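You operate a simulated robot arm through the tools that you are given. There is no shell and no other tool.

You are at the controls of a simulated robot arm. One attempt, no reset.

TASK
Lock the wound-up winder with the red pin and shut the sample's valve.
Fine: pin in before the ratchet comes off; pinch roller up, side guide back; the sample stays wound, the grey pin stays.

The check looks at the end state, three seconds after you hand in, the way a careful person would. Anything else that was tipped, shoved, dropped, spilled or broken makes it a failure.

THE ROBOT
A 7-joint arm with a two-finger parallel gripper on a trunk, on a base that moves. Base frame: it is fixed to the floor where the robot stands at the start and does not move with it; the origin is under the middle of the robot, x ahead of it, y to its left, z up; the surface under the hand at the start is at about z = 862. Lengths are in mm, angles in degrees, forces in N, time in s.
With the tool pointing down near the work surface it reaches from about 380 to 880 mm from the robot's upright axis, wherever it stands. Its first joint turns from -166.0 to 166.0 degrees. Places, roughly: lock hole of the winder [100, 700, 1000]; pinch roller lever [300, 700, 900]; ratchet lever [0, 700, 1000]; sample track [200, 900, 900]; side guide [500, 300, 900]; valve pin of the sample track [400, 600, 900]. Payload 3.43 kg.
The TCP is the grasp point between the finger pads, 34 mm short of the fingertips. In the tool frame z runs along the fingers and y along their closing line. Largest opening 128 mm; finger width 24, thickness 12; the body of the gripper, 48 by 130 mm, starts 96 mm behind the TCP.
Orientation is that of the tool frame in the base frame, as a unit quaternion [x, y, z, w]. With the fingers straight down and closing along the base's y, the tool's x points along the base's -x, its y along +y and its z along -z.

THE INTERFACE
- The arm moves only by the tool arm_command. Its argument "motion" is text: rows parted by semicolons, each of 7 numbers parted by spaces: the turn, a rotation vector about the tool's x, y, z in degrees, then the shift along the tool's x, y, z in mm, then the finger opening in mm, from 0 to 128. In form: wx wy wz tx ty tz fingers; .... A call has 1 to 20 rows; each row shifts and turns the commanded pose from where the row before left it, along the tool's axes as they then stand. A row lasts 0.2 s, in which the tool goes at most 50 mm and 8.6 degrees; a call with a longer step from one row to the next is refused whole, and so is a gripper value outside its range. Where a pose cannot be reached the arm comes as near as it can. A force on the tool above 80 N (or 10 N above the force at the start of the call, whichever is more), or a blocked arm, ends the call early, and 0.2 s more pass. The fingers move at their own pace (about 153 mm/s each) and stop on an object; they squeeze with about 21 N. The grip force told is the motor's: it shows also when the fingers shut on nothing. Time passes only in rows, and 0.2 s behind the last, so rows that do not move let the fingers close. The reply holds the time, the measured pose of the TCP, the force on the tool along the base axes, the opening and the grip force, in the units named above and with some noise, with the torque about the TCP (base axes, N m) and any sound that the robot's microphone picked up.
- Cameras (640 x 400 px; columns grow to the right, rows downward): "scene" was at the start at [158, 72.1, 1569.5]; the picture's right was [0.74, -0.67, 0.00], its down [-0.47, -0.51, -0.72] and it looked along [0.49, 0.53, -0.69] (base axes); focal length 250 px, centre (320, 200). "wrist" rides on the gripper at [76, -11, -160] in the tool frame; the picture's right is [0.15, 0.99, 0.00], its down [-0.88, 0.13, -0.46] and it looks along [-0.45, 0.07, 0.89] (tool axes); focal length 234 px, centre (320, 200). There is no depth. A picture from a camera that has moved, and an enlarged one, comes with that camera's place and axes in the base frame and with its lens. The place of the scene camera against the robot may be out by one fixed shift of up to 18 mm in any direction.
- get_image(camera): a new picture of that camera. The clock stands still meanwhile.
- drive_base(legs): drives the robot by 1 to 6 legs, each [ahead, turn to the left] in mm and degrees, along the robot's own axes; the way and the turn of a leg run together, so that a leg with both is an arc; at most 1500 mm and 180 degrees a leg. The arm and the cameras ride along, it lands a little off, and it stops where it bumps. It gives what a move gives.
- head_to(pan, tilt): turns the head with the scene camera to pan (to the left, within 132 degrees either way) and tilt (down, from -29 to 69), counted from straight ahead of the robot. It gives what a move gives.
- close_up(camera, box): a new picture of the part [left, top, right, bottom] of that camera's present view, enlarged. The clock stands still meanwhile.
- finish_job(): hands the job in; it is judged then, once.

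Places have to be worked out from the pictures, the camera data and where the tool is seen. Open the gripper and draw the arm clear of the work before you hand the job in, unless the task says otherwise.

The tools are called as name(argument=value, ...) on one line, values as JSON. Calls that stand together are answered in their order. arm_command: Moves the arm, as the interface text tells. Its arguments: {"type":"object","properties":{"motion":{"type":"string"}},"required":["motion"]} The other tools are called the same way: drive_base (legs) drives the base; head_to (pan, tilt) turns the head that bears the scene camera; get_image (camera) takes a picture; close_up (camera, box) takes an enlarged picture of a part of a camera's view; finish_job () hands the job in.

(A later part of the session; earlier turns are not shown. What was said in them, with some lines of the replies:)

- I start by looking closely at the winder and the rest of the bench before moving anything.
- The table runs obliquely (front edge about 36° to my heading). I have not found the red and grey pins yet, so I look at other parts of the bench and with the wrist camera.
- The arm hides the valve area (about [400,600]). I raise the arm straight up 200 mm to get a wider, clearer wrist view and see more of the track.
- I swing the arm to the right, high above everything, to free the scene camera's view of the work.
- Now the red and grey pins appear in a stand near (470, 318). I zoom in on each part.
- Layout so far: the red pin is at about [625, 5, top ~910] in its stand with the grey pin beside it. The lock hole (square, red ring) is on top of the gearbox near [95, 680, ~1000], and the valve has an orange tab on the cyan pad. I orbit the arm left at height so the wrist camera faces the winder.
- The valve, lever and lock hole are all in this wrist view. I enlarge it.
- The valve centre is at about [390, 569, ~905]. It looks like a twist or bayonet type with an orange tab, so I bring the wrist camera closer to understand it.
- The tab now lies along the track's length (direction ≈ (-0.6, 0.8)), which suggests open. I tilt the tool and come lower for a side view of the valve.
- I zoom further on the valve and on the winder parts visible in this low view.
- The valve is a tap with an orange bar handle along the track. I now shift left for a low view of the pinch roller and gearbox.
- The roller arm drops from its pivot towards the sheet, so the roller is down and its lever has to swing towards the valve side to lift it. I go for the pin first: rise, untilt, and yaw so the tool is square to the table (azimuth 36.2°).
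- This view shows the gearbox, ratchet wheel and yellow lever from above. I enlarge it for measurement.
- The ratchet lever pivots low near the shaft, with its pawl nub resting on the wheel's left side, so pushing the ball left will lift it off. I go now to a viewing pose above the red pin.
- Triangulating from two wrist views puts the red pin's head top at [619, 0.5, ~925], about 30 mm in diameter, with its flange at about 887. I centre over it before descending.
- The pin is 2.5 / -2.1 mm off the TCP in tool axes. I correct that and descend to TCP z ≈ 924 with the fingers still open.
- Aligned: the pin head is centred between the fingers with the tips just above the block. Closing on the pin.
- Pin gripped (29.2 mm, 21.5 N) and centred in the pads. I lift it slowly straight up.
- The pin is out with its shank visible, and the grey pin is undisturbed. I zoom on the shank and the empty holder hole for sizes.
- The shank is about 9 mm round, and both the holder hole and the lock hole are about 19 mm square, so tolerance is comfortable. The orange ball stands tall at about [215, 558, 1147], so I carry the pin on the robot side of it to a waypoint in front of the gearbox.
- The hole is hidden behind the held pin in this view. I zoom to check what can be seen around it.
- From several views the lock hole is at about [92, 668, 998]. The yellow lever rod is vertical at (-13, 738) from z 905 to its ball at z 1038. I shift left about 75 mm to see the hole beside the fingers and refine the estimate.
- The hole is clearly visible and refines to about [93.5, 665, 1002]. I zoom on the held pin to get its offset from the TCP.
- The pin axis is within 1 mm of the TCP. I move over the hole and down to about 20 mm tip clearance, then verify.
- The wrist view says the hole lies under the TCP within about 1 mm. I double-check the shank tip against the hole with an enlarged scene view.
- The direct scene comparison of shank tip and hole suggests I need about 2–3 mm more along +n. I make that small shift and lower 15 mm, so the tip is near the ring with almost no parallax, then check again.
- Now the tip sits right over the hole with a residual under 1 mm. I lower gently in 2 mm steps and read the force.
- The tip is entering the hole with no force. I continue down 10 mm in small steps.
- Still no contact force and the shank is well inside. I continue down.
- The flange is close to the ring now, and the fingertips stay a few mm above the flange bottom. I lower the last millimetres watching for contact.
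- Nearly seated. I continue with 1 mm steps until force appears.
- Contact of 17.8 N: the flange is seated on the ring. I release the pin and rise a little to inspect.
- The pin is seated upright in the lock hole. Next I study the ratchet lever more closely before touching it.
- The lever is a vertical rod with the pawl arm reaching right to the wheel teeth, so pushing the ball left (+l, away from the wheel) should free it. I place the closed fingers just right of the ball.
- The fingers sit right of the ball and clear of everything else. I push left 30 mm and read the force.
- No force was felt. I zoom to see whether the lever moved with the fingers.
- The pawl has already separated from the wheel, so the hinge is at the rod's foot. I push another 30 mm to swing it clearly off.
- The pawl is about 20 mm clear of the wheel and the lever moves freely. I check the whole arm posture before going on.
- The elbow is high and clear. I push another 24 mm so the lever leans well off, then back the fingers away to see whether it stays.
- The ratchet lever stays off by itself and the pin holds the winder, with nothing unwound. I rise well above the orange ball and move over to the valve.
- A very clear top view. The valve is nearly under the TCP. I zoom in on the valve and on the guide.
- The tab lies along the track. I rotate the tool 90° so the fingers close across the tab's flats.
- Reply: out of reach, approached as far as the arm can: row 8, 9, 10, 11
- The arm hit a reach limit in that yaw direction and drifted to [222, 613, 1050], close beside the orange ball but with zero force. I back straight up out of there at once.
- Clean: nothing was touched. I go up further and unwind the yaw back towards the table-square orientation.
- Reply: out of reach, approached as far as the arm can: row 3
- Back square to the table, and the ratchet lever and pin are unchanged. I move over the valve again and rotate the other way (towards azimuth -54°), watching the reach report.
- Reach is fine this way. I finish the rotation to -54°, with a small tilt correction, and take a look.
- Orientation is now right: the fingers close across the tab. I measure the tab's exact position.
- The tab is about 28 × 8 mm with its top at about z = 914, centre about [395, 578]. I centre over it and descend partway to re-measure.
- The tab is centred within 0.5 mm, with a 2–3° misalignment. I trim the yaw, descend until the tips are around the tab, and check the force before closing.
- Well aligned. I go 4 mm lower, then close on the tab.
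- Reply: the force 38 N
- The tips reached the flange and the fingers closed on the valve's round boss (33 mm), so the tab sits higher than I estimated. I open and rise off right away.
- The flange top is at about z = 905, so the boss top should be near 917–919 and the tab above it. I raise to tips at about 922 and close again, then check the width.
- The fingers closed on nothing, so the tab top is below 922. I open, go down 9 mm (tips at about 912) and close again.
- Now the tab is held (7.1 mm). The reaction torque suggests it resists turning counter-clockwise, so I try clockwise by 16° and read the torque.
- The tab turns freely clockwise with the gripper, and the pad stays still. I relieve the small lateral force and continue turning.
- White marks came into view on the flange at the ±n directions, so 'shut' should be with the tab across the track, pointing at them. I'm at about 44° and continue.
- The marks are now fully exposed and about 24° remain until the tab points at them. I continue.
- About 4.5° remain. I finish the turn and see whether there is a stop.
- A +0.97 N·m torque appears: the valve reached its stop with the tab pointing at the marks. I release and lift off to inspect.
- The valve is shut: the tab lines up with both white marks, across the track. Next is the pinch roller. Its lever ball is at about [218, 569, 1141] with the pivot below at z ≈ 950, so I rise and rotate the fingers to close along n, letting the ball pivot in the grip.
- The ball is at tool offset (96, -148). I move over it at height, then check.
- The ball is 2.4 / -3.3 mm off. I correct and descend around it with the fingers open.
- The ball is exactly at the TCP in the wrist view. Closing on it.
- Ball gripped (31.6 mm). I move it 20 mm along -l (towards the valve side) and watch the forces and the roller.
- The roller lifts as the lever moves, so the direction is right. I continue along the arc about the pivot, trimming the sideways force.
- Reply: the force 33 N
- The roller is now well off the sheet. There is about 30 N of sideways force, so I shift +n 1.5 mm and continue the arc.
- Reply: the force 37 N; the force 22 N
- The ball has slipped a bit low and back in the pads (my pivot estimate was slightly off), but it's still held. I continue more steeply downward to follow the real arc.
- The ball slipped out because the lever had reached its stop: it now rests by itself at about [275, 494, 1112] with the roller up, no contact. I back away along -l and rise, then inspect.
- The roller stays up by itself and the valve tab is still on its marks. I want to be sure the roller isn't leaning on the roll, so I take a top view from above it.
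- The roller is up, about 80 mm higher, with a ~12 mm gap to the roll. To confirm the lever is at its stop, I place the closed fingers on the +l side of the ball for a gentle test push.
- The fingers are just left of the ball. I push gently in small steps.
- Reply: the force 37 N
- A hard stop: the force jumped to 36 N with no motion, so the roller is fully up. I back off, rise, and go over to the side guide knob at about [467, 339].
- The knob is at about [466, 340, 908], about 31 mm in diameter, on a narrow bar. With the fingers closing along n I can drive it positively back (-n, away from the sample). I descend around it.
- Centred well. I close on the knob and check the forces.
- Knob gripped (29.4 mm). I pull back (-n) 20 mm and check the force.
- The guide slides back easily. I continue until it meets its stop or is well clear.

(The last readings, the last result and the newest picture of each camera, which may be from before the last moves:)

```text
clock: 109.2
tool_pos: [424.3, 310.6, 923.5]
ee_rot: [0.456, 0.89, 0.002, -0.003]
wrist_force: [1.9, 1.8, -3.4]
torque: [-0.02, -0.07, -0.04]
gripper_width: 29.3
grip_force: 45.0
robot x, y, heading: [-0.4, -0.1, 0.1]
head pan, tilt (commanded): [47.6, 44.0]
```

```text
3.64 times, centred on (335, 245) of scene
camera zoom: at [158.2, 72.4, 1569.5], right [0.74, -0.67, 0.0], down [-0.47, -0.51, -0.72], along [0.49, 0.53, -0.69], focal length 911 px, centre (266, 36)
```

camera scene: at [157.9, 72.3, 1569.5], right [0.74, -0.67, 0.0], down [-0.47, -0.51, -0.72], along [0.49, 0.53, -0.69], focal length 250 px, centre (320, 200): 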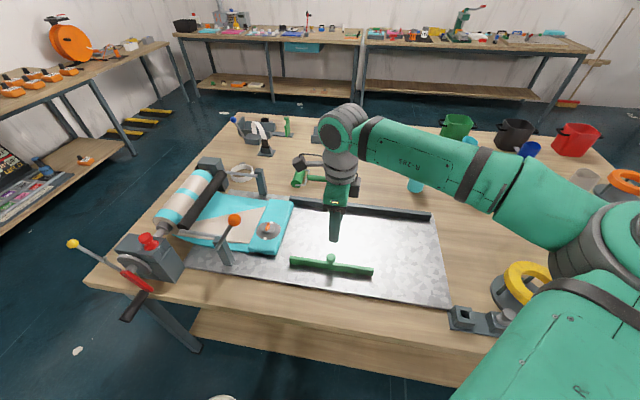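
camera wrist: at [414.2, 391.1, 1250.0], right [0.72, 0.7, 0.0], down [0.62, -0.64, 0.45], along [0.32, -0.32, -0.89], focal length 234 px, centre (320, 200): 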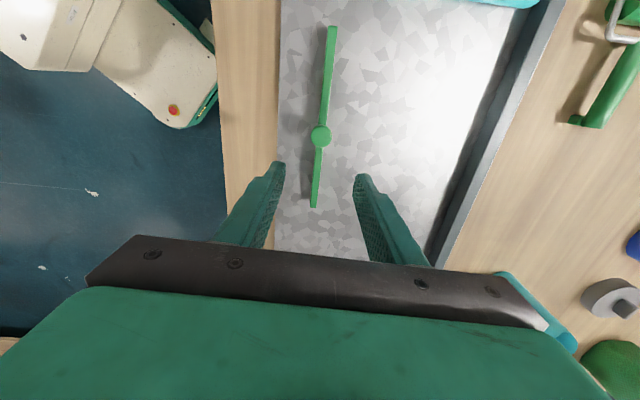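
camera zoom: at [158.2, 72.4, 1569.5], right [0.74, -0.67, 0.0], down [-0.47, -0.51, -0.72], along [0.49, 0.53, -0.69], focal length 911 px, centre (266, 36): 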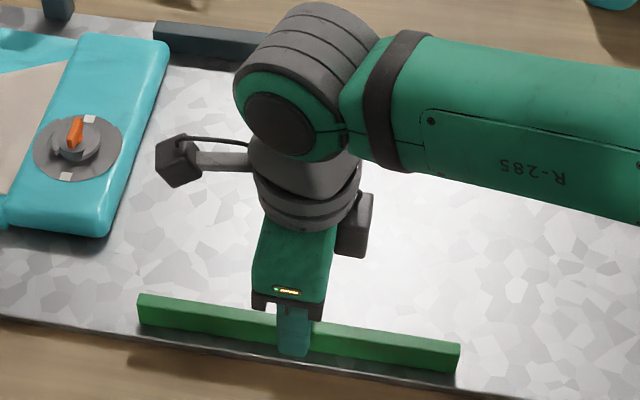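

Still sliding freely. I make a few more small steps to find the stop.

arm_command(motion="0 0 0 0 -2 0.3 15;0 0 0 0 -2 0 15;0 0 0 0 -2 0 15;0 0 0 0 0 0 15")

close_up(camera="scene", box=[270, 190, 400, 300])

close_up(camera="wrist", box=[220, 0, 420, 240])

```text
clock: 110.2
tool_pos: [422.1, 309.9, 923.9]
ee_rot: [0.457, 0.89, 0.004, 0.0]
wrist_force: [32.5, 28.0, 5.5]
torque: [0.55, 0.03, -0.27]
gripper_width: 29.4
grip_force: 45.3
robot x, y, heading: [0.4, -4.2, 0.0]
head pan, tilt (commanded): [47.6, 44.0]
```

```text
3.64 times, centred on (335, 245) of scene
camera zoom: at [159.1, 73.2, 1569.4], right [0.74, -0.67, 0.0], down [-0.47, -0.51, -0.72], along [0.48, 0.53, -0.7], focal length 911 px, centre (266, 36)
```

zoom: 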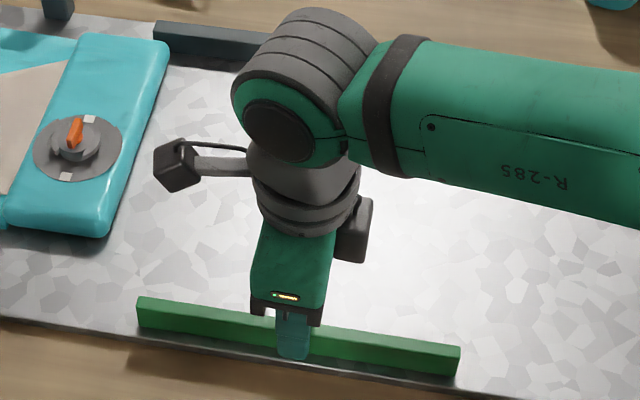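

```text
1.67 times, centred on (320, 120) of wrist
camera zoom: at [366.8, 362.6, 1084.2], right [0.72, 0.7, 0.01], down [0.62, -0.64, 0.45], along [0.32, -0.32, -0.89], focal length 390 px, centre (320, 333)
```

zoom: 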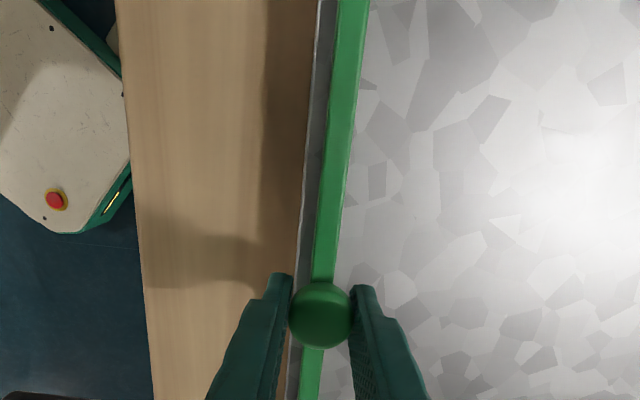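

The stop is reached (about 43 N), so the side guide is fully back. I relieve the push, open, and lift straight up.

arm_command(motion="0 0 0 0 2 0 15;0 0 0 0 1 0 15;0 0 0 0 0 0 40;0 0 0 0 0 0 60;0 0 0 0 0 0 60;0 0 0 0 0 -20 60;0 0 0 0 0 -40 60;0 0 0 0 0 -45 60;0 0 0 0 0 -45 60;0 0 0 0 0 -45 60;0 0 0 0 0 -40 60;0 0 0 0 0 0 60")

get_image(camera="wrist")

get_image(camera="scene")

```text
clock: 112.8
tool_pos: [419.6, 308.9, 1158.5]
ee_rot: [0.456, 0.89, 0.002, -0.001]
wrist_force: [-0.1, 0.3, -0.2]
torque: [-0.01, -0.04, -0.01]
gripper_width: 59.8
grip_force: 0.1
robot x, y, heading: [-4.6, -1.7, 0.1]
head pan, tilt (commanded): [47.6, 44.0]
```

```text
taken
camera wrist: at [366.3, 363.0, 1318.8], right [0.72, 0.7, 0.0], down [0.62, -0.64, 0.45], along [0.32, -0.32, -0.89], focal length 234 px, centre (320, 200)
```

wrist: 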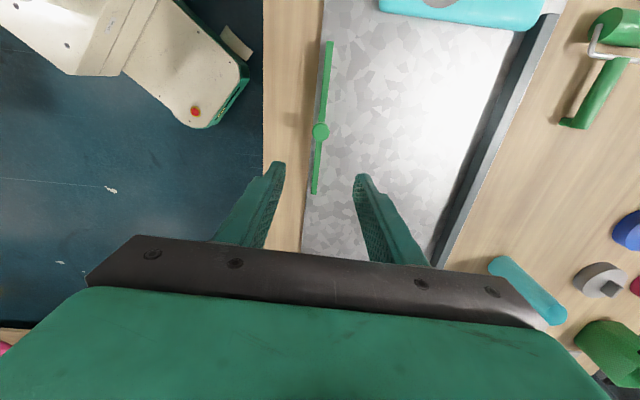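

```text
taken
camera scene: at [158.1, 72.3, 1569.5], right [0.74, -0.67, 0.0], down [-0.47, -0.51, -0.72], along [0.49, 0.53, -0.69], focal length 250 px, centre (320, 200)
```

scene: 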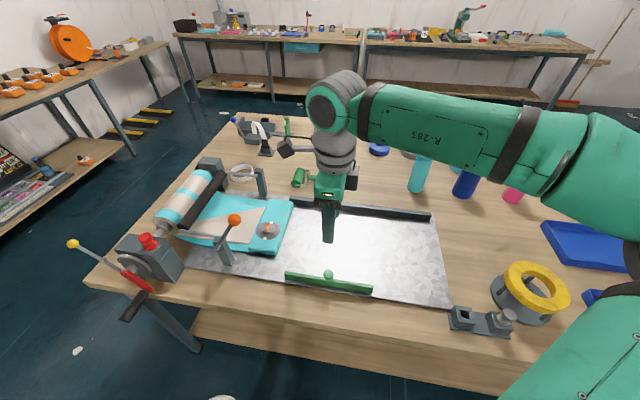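

All four levers/controls are in position. I swing the arm clear to the right and open the gripper to inspect everything.

arm_command(motion="0 0 0 0 0 -45 80;0 0 0 -36.5 -26.3 0 100;0 0 0 -36.5 -26.3 0 128;0 0 0 -36.5 -26.3 0 128;0 0 0 -36.5 -26.3 0 128;0 0 0 -36.5 -26.3 0 128;0 0 0 -36.5 -26.3 0 128;0 0 0 -36.5 -26.3 0 128;0 0 0 -36.5 -26.3 0 128;0 0 0 -36.5 -26.3 0 128;0 0 0 -36.5 -26.3 0 128;0 0 0 0 0 0 128")

get_image(camera="scene")

close_up(camera="scene", box=[50, 140, 310, 330])

close_up(camera="scene", box=[270, 190, 540, 350])

close_up(camera="scene", box=[80, 220, 200, 330])

```text
clock: 115.4
tool_pos: [423.3, -142.1, 1203.0]
ee_rot: [0.456, 0.89, 0.001, -0.001]
wrist_force: [0.4, 1.1, 0.7]
torque: [-0.01, -0.02, -0.03]
gripper_width: 128.1
grip_force: 0.2
robot x, y, heading: [-0.9, -1.6, -0.0]
head pan, tilt (commanded): [47.6, 44.0]
```

```text
taken
camera scene: at [158.0, 72.2, 1569.5], right [0.74, -0.67, 0.0], down [-0.47, -0.51, -0.72], along [0.49, 0.53, -0.69], focal length 250 px, centre (320, 200)
```

scene: 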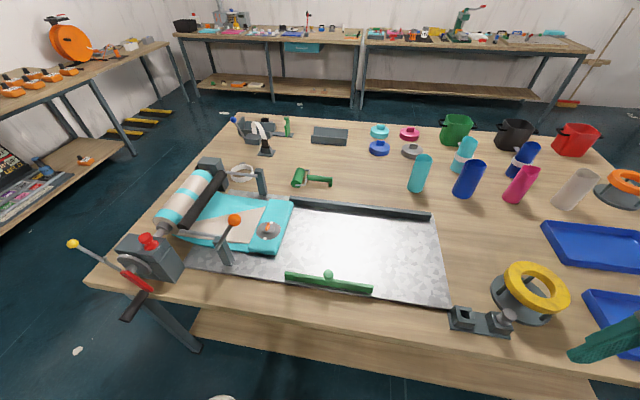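

```text
2.11 times, centred on (180, 235) of scene
camera zoom: at [158.0, 72.2, 1569.5], right [0.74, -0.67, 0.0], down [-0.47, -0.51, -0.72], along [0.49, 0.53, -0.69], focal length 527 px, centre (615, 126)
```

zoom: 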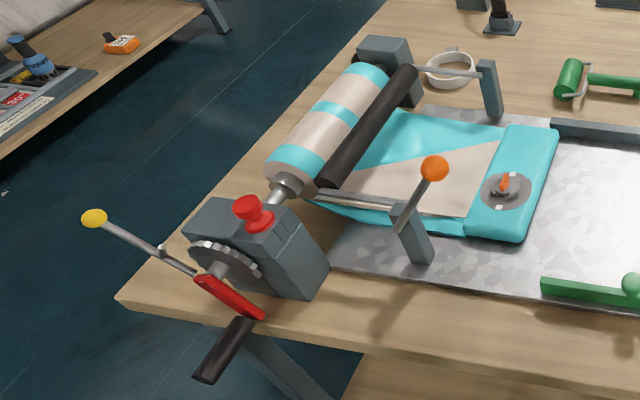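

```text
2.37 times, centred on (405, 270) of scene
camera zoom: at [158.0, 72.2, 1569.5], right [0.74, -0.67, 0.0], down [-0.47, -0.51, -0.72], along [0.49, 0.53, -0.69], focal length 594 px, centre (118, 34)
```

zoom: 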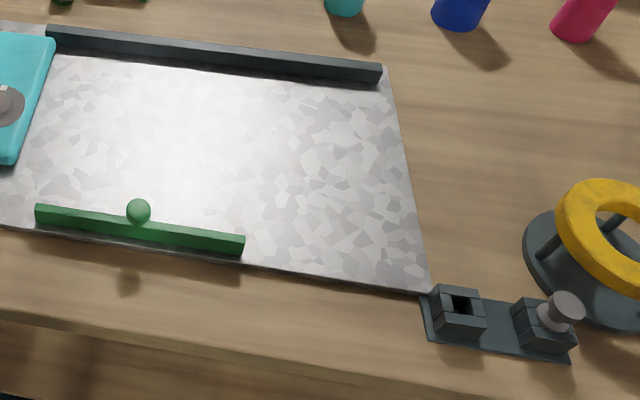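

```text
3.64 times, centred on (140, 275) of scene
camera zoom: at [158.0, 72.2, 1569.5], right [0.74, -0.67, 0.0], down [-0.47, -0.51, -0.72], along [0.49, 0.53, -0.69], focal length 911 px, centre (974, -73)
```

zoom: 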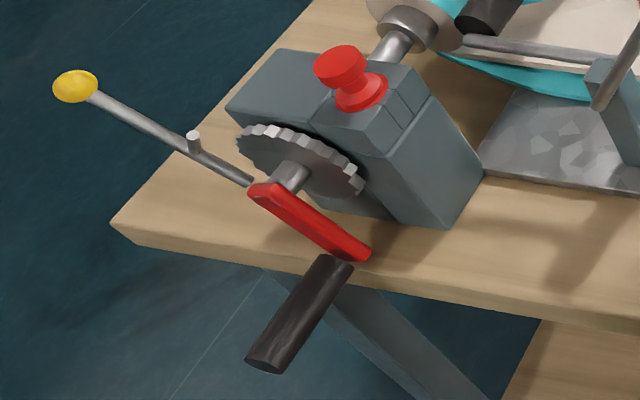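

Everything looks right: the crank, wheel and roll are unchanged, the grey pin is in its holder and the guide is at the plate edge. I take final close looks at the pin seating and the valve.

close_up(camera="scene", box=[135, 222, 170, 257])

close_up(camera="scene", box=[240, 200, 300, 260])

close_up(camera="scene", box=[150, 150, 280, 270])

```text
11.43 times, centred on (152, 240) of scene
camera zoom: at [158.0, 72.2, 1569.5], right [0.74, -0.67, 0.0], down [-0.47, -0.51, -0.72], along [0.49, 0.53, -0.69], focal length 2863 px, centre (2234, -251)
```

zoom: 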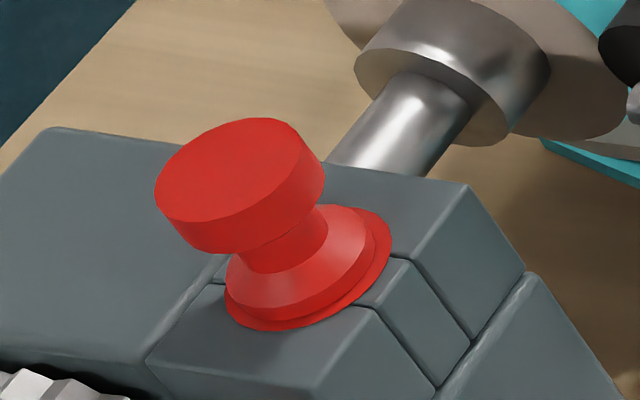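

```text
6.67 times, centred on (270, 230) of scene
camera zoom: at [158.0, 72.2, 1569.5], right [0.74, -0.67, 0.0], down [-0.47, -0.51, -0.72], along [0.49, 0.53, -0.69], focal length 1670 px, centre (653, 0)
```

zoom: 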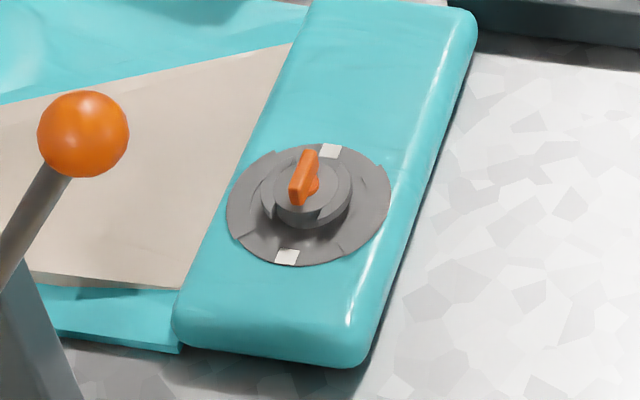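

```text
3.33 times, centred on (215, 210) of scene
camera zoom: at [158.0, 72.2, 1569.5], right [0.74, -0.67, 0.0], down [-0.47, -0.51, -0.72], along [0.49, 0.53, -0.69], focal length 835 px, centre (670, 167)
```

zoom: 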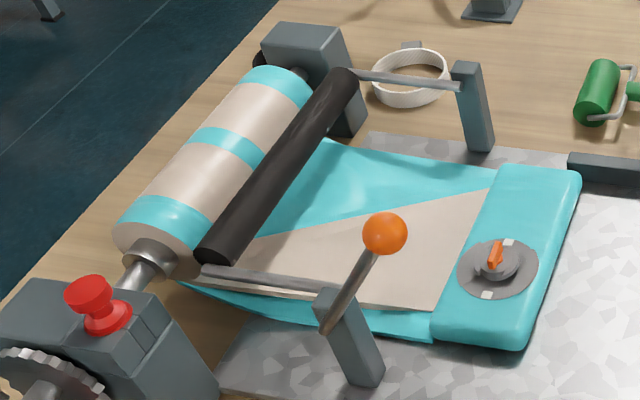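

The pin flange rests flat on the ring, the valve tab points at its marks, the roller is up and clear of the roll, the ratchet is off and the guide is back. The grey pin is untouched, and the arm is clear with the gripper open, so I hand in.

finish_job()

```text
The job is handed in.
```

I've handed the job in: the winder is locked with the red pin and the sample's valve is shut. I don't have the check's result yet.

- **Pin and ratchet:** the red pin sits flat in the lock hole. It went in first, and only then did I push the ratchet lever off. The crank, ratchet wheel and roll haven't moved, so the sample is still wound.
- **Valve:** I turned it clockwise a quarter turn to its stop. The orange tab now lies across the track and points at the two white marks. I took that position as shut, because nothing on the valve is labelled open or closed.
- **Pinch roller:** it is up at its stop, stays there by itself, and clears the roll by about 12 mm.
- **Side guide:** I pulled it back to its stop near the front edge of the plate.
- **Grey pin:** it is still in its holder and was not touched.

Three things did not go cleanly, though I saw no damage or anything shoved out of place:
- The arm reached a reach limit once and drifted to within about 10 mm of the roller lever, without touching it.
- My first grip on the valve closed on its round base instead of the tab.
- The roller lever's ball slipped out of the grip, after the lever had already reached its stop.

The gripper is open and the arm is clear of the work.
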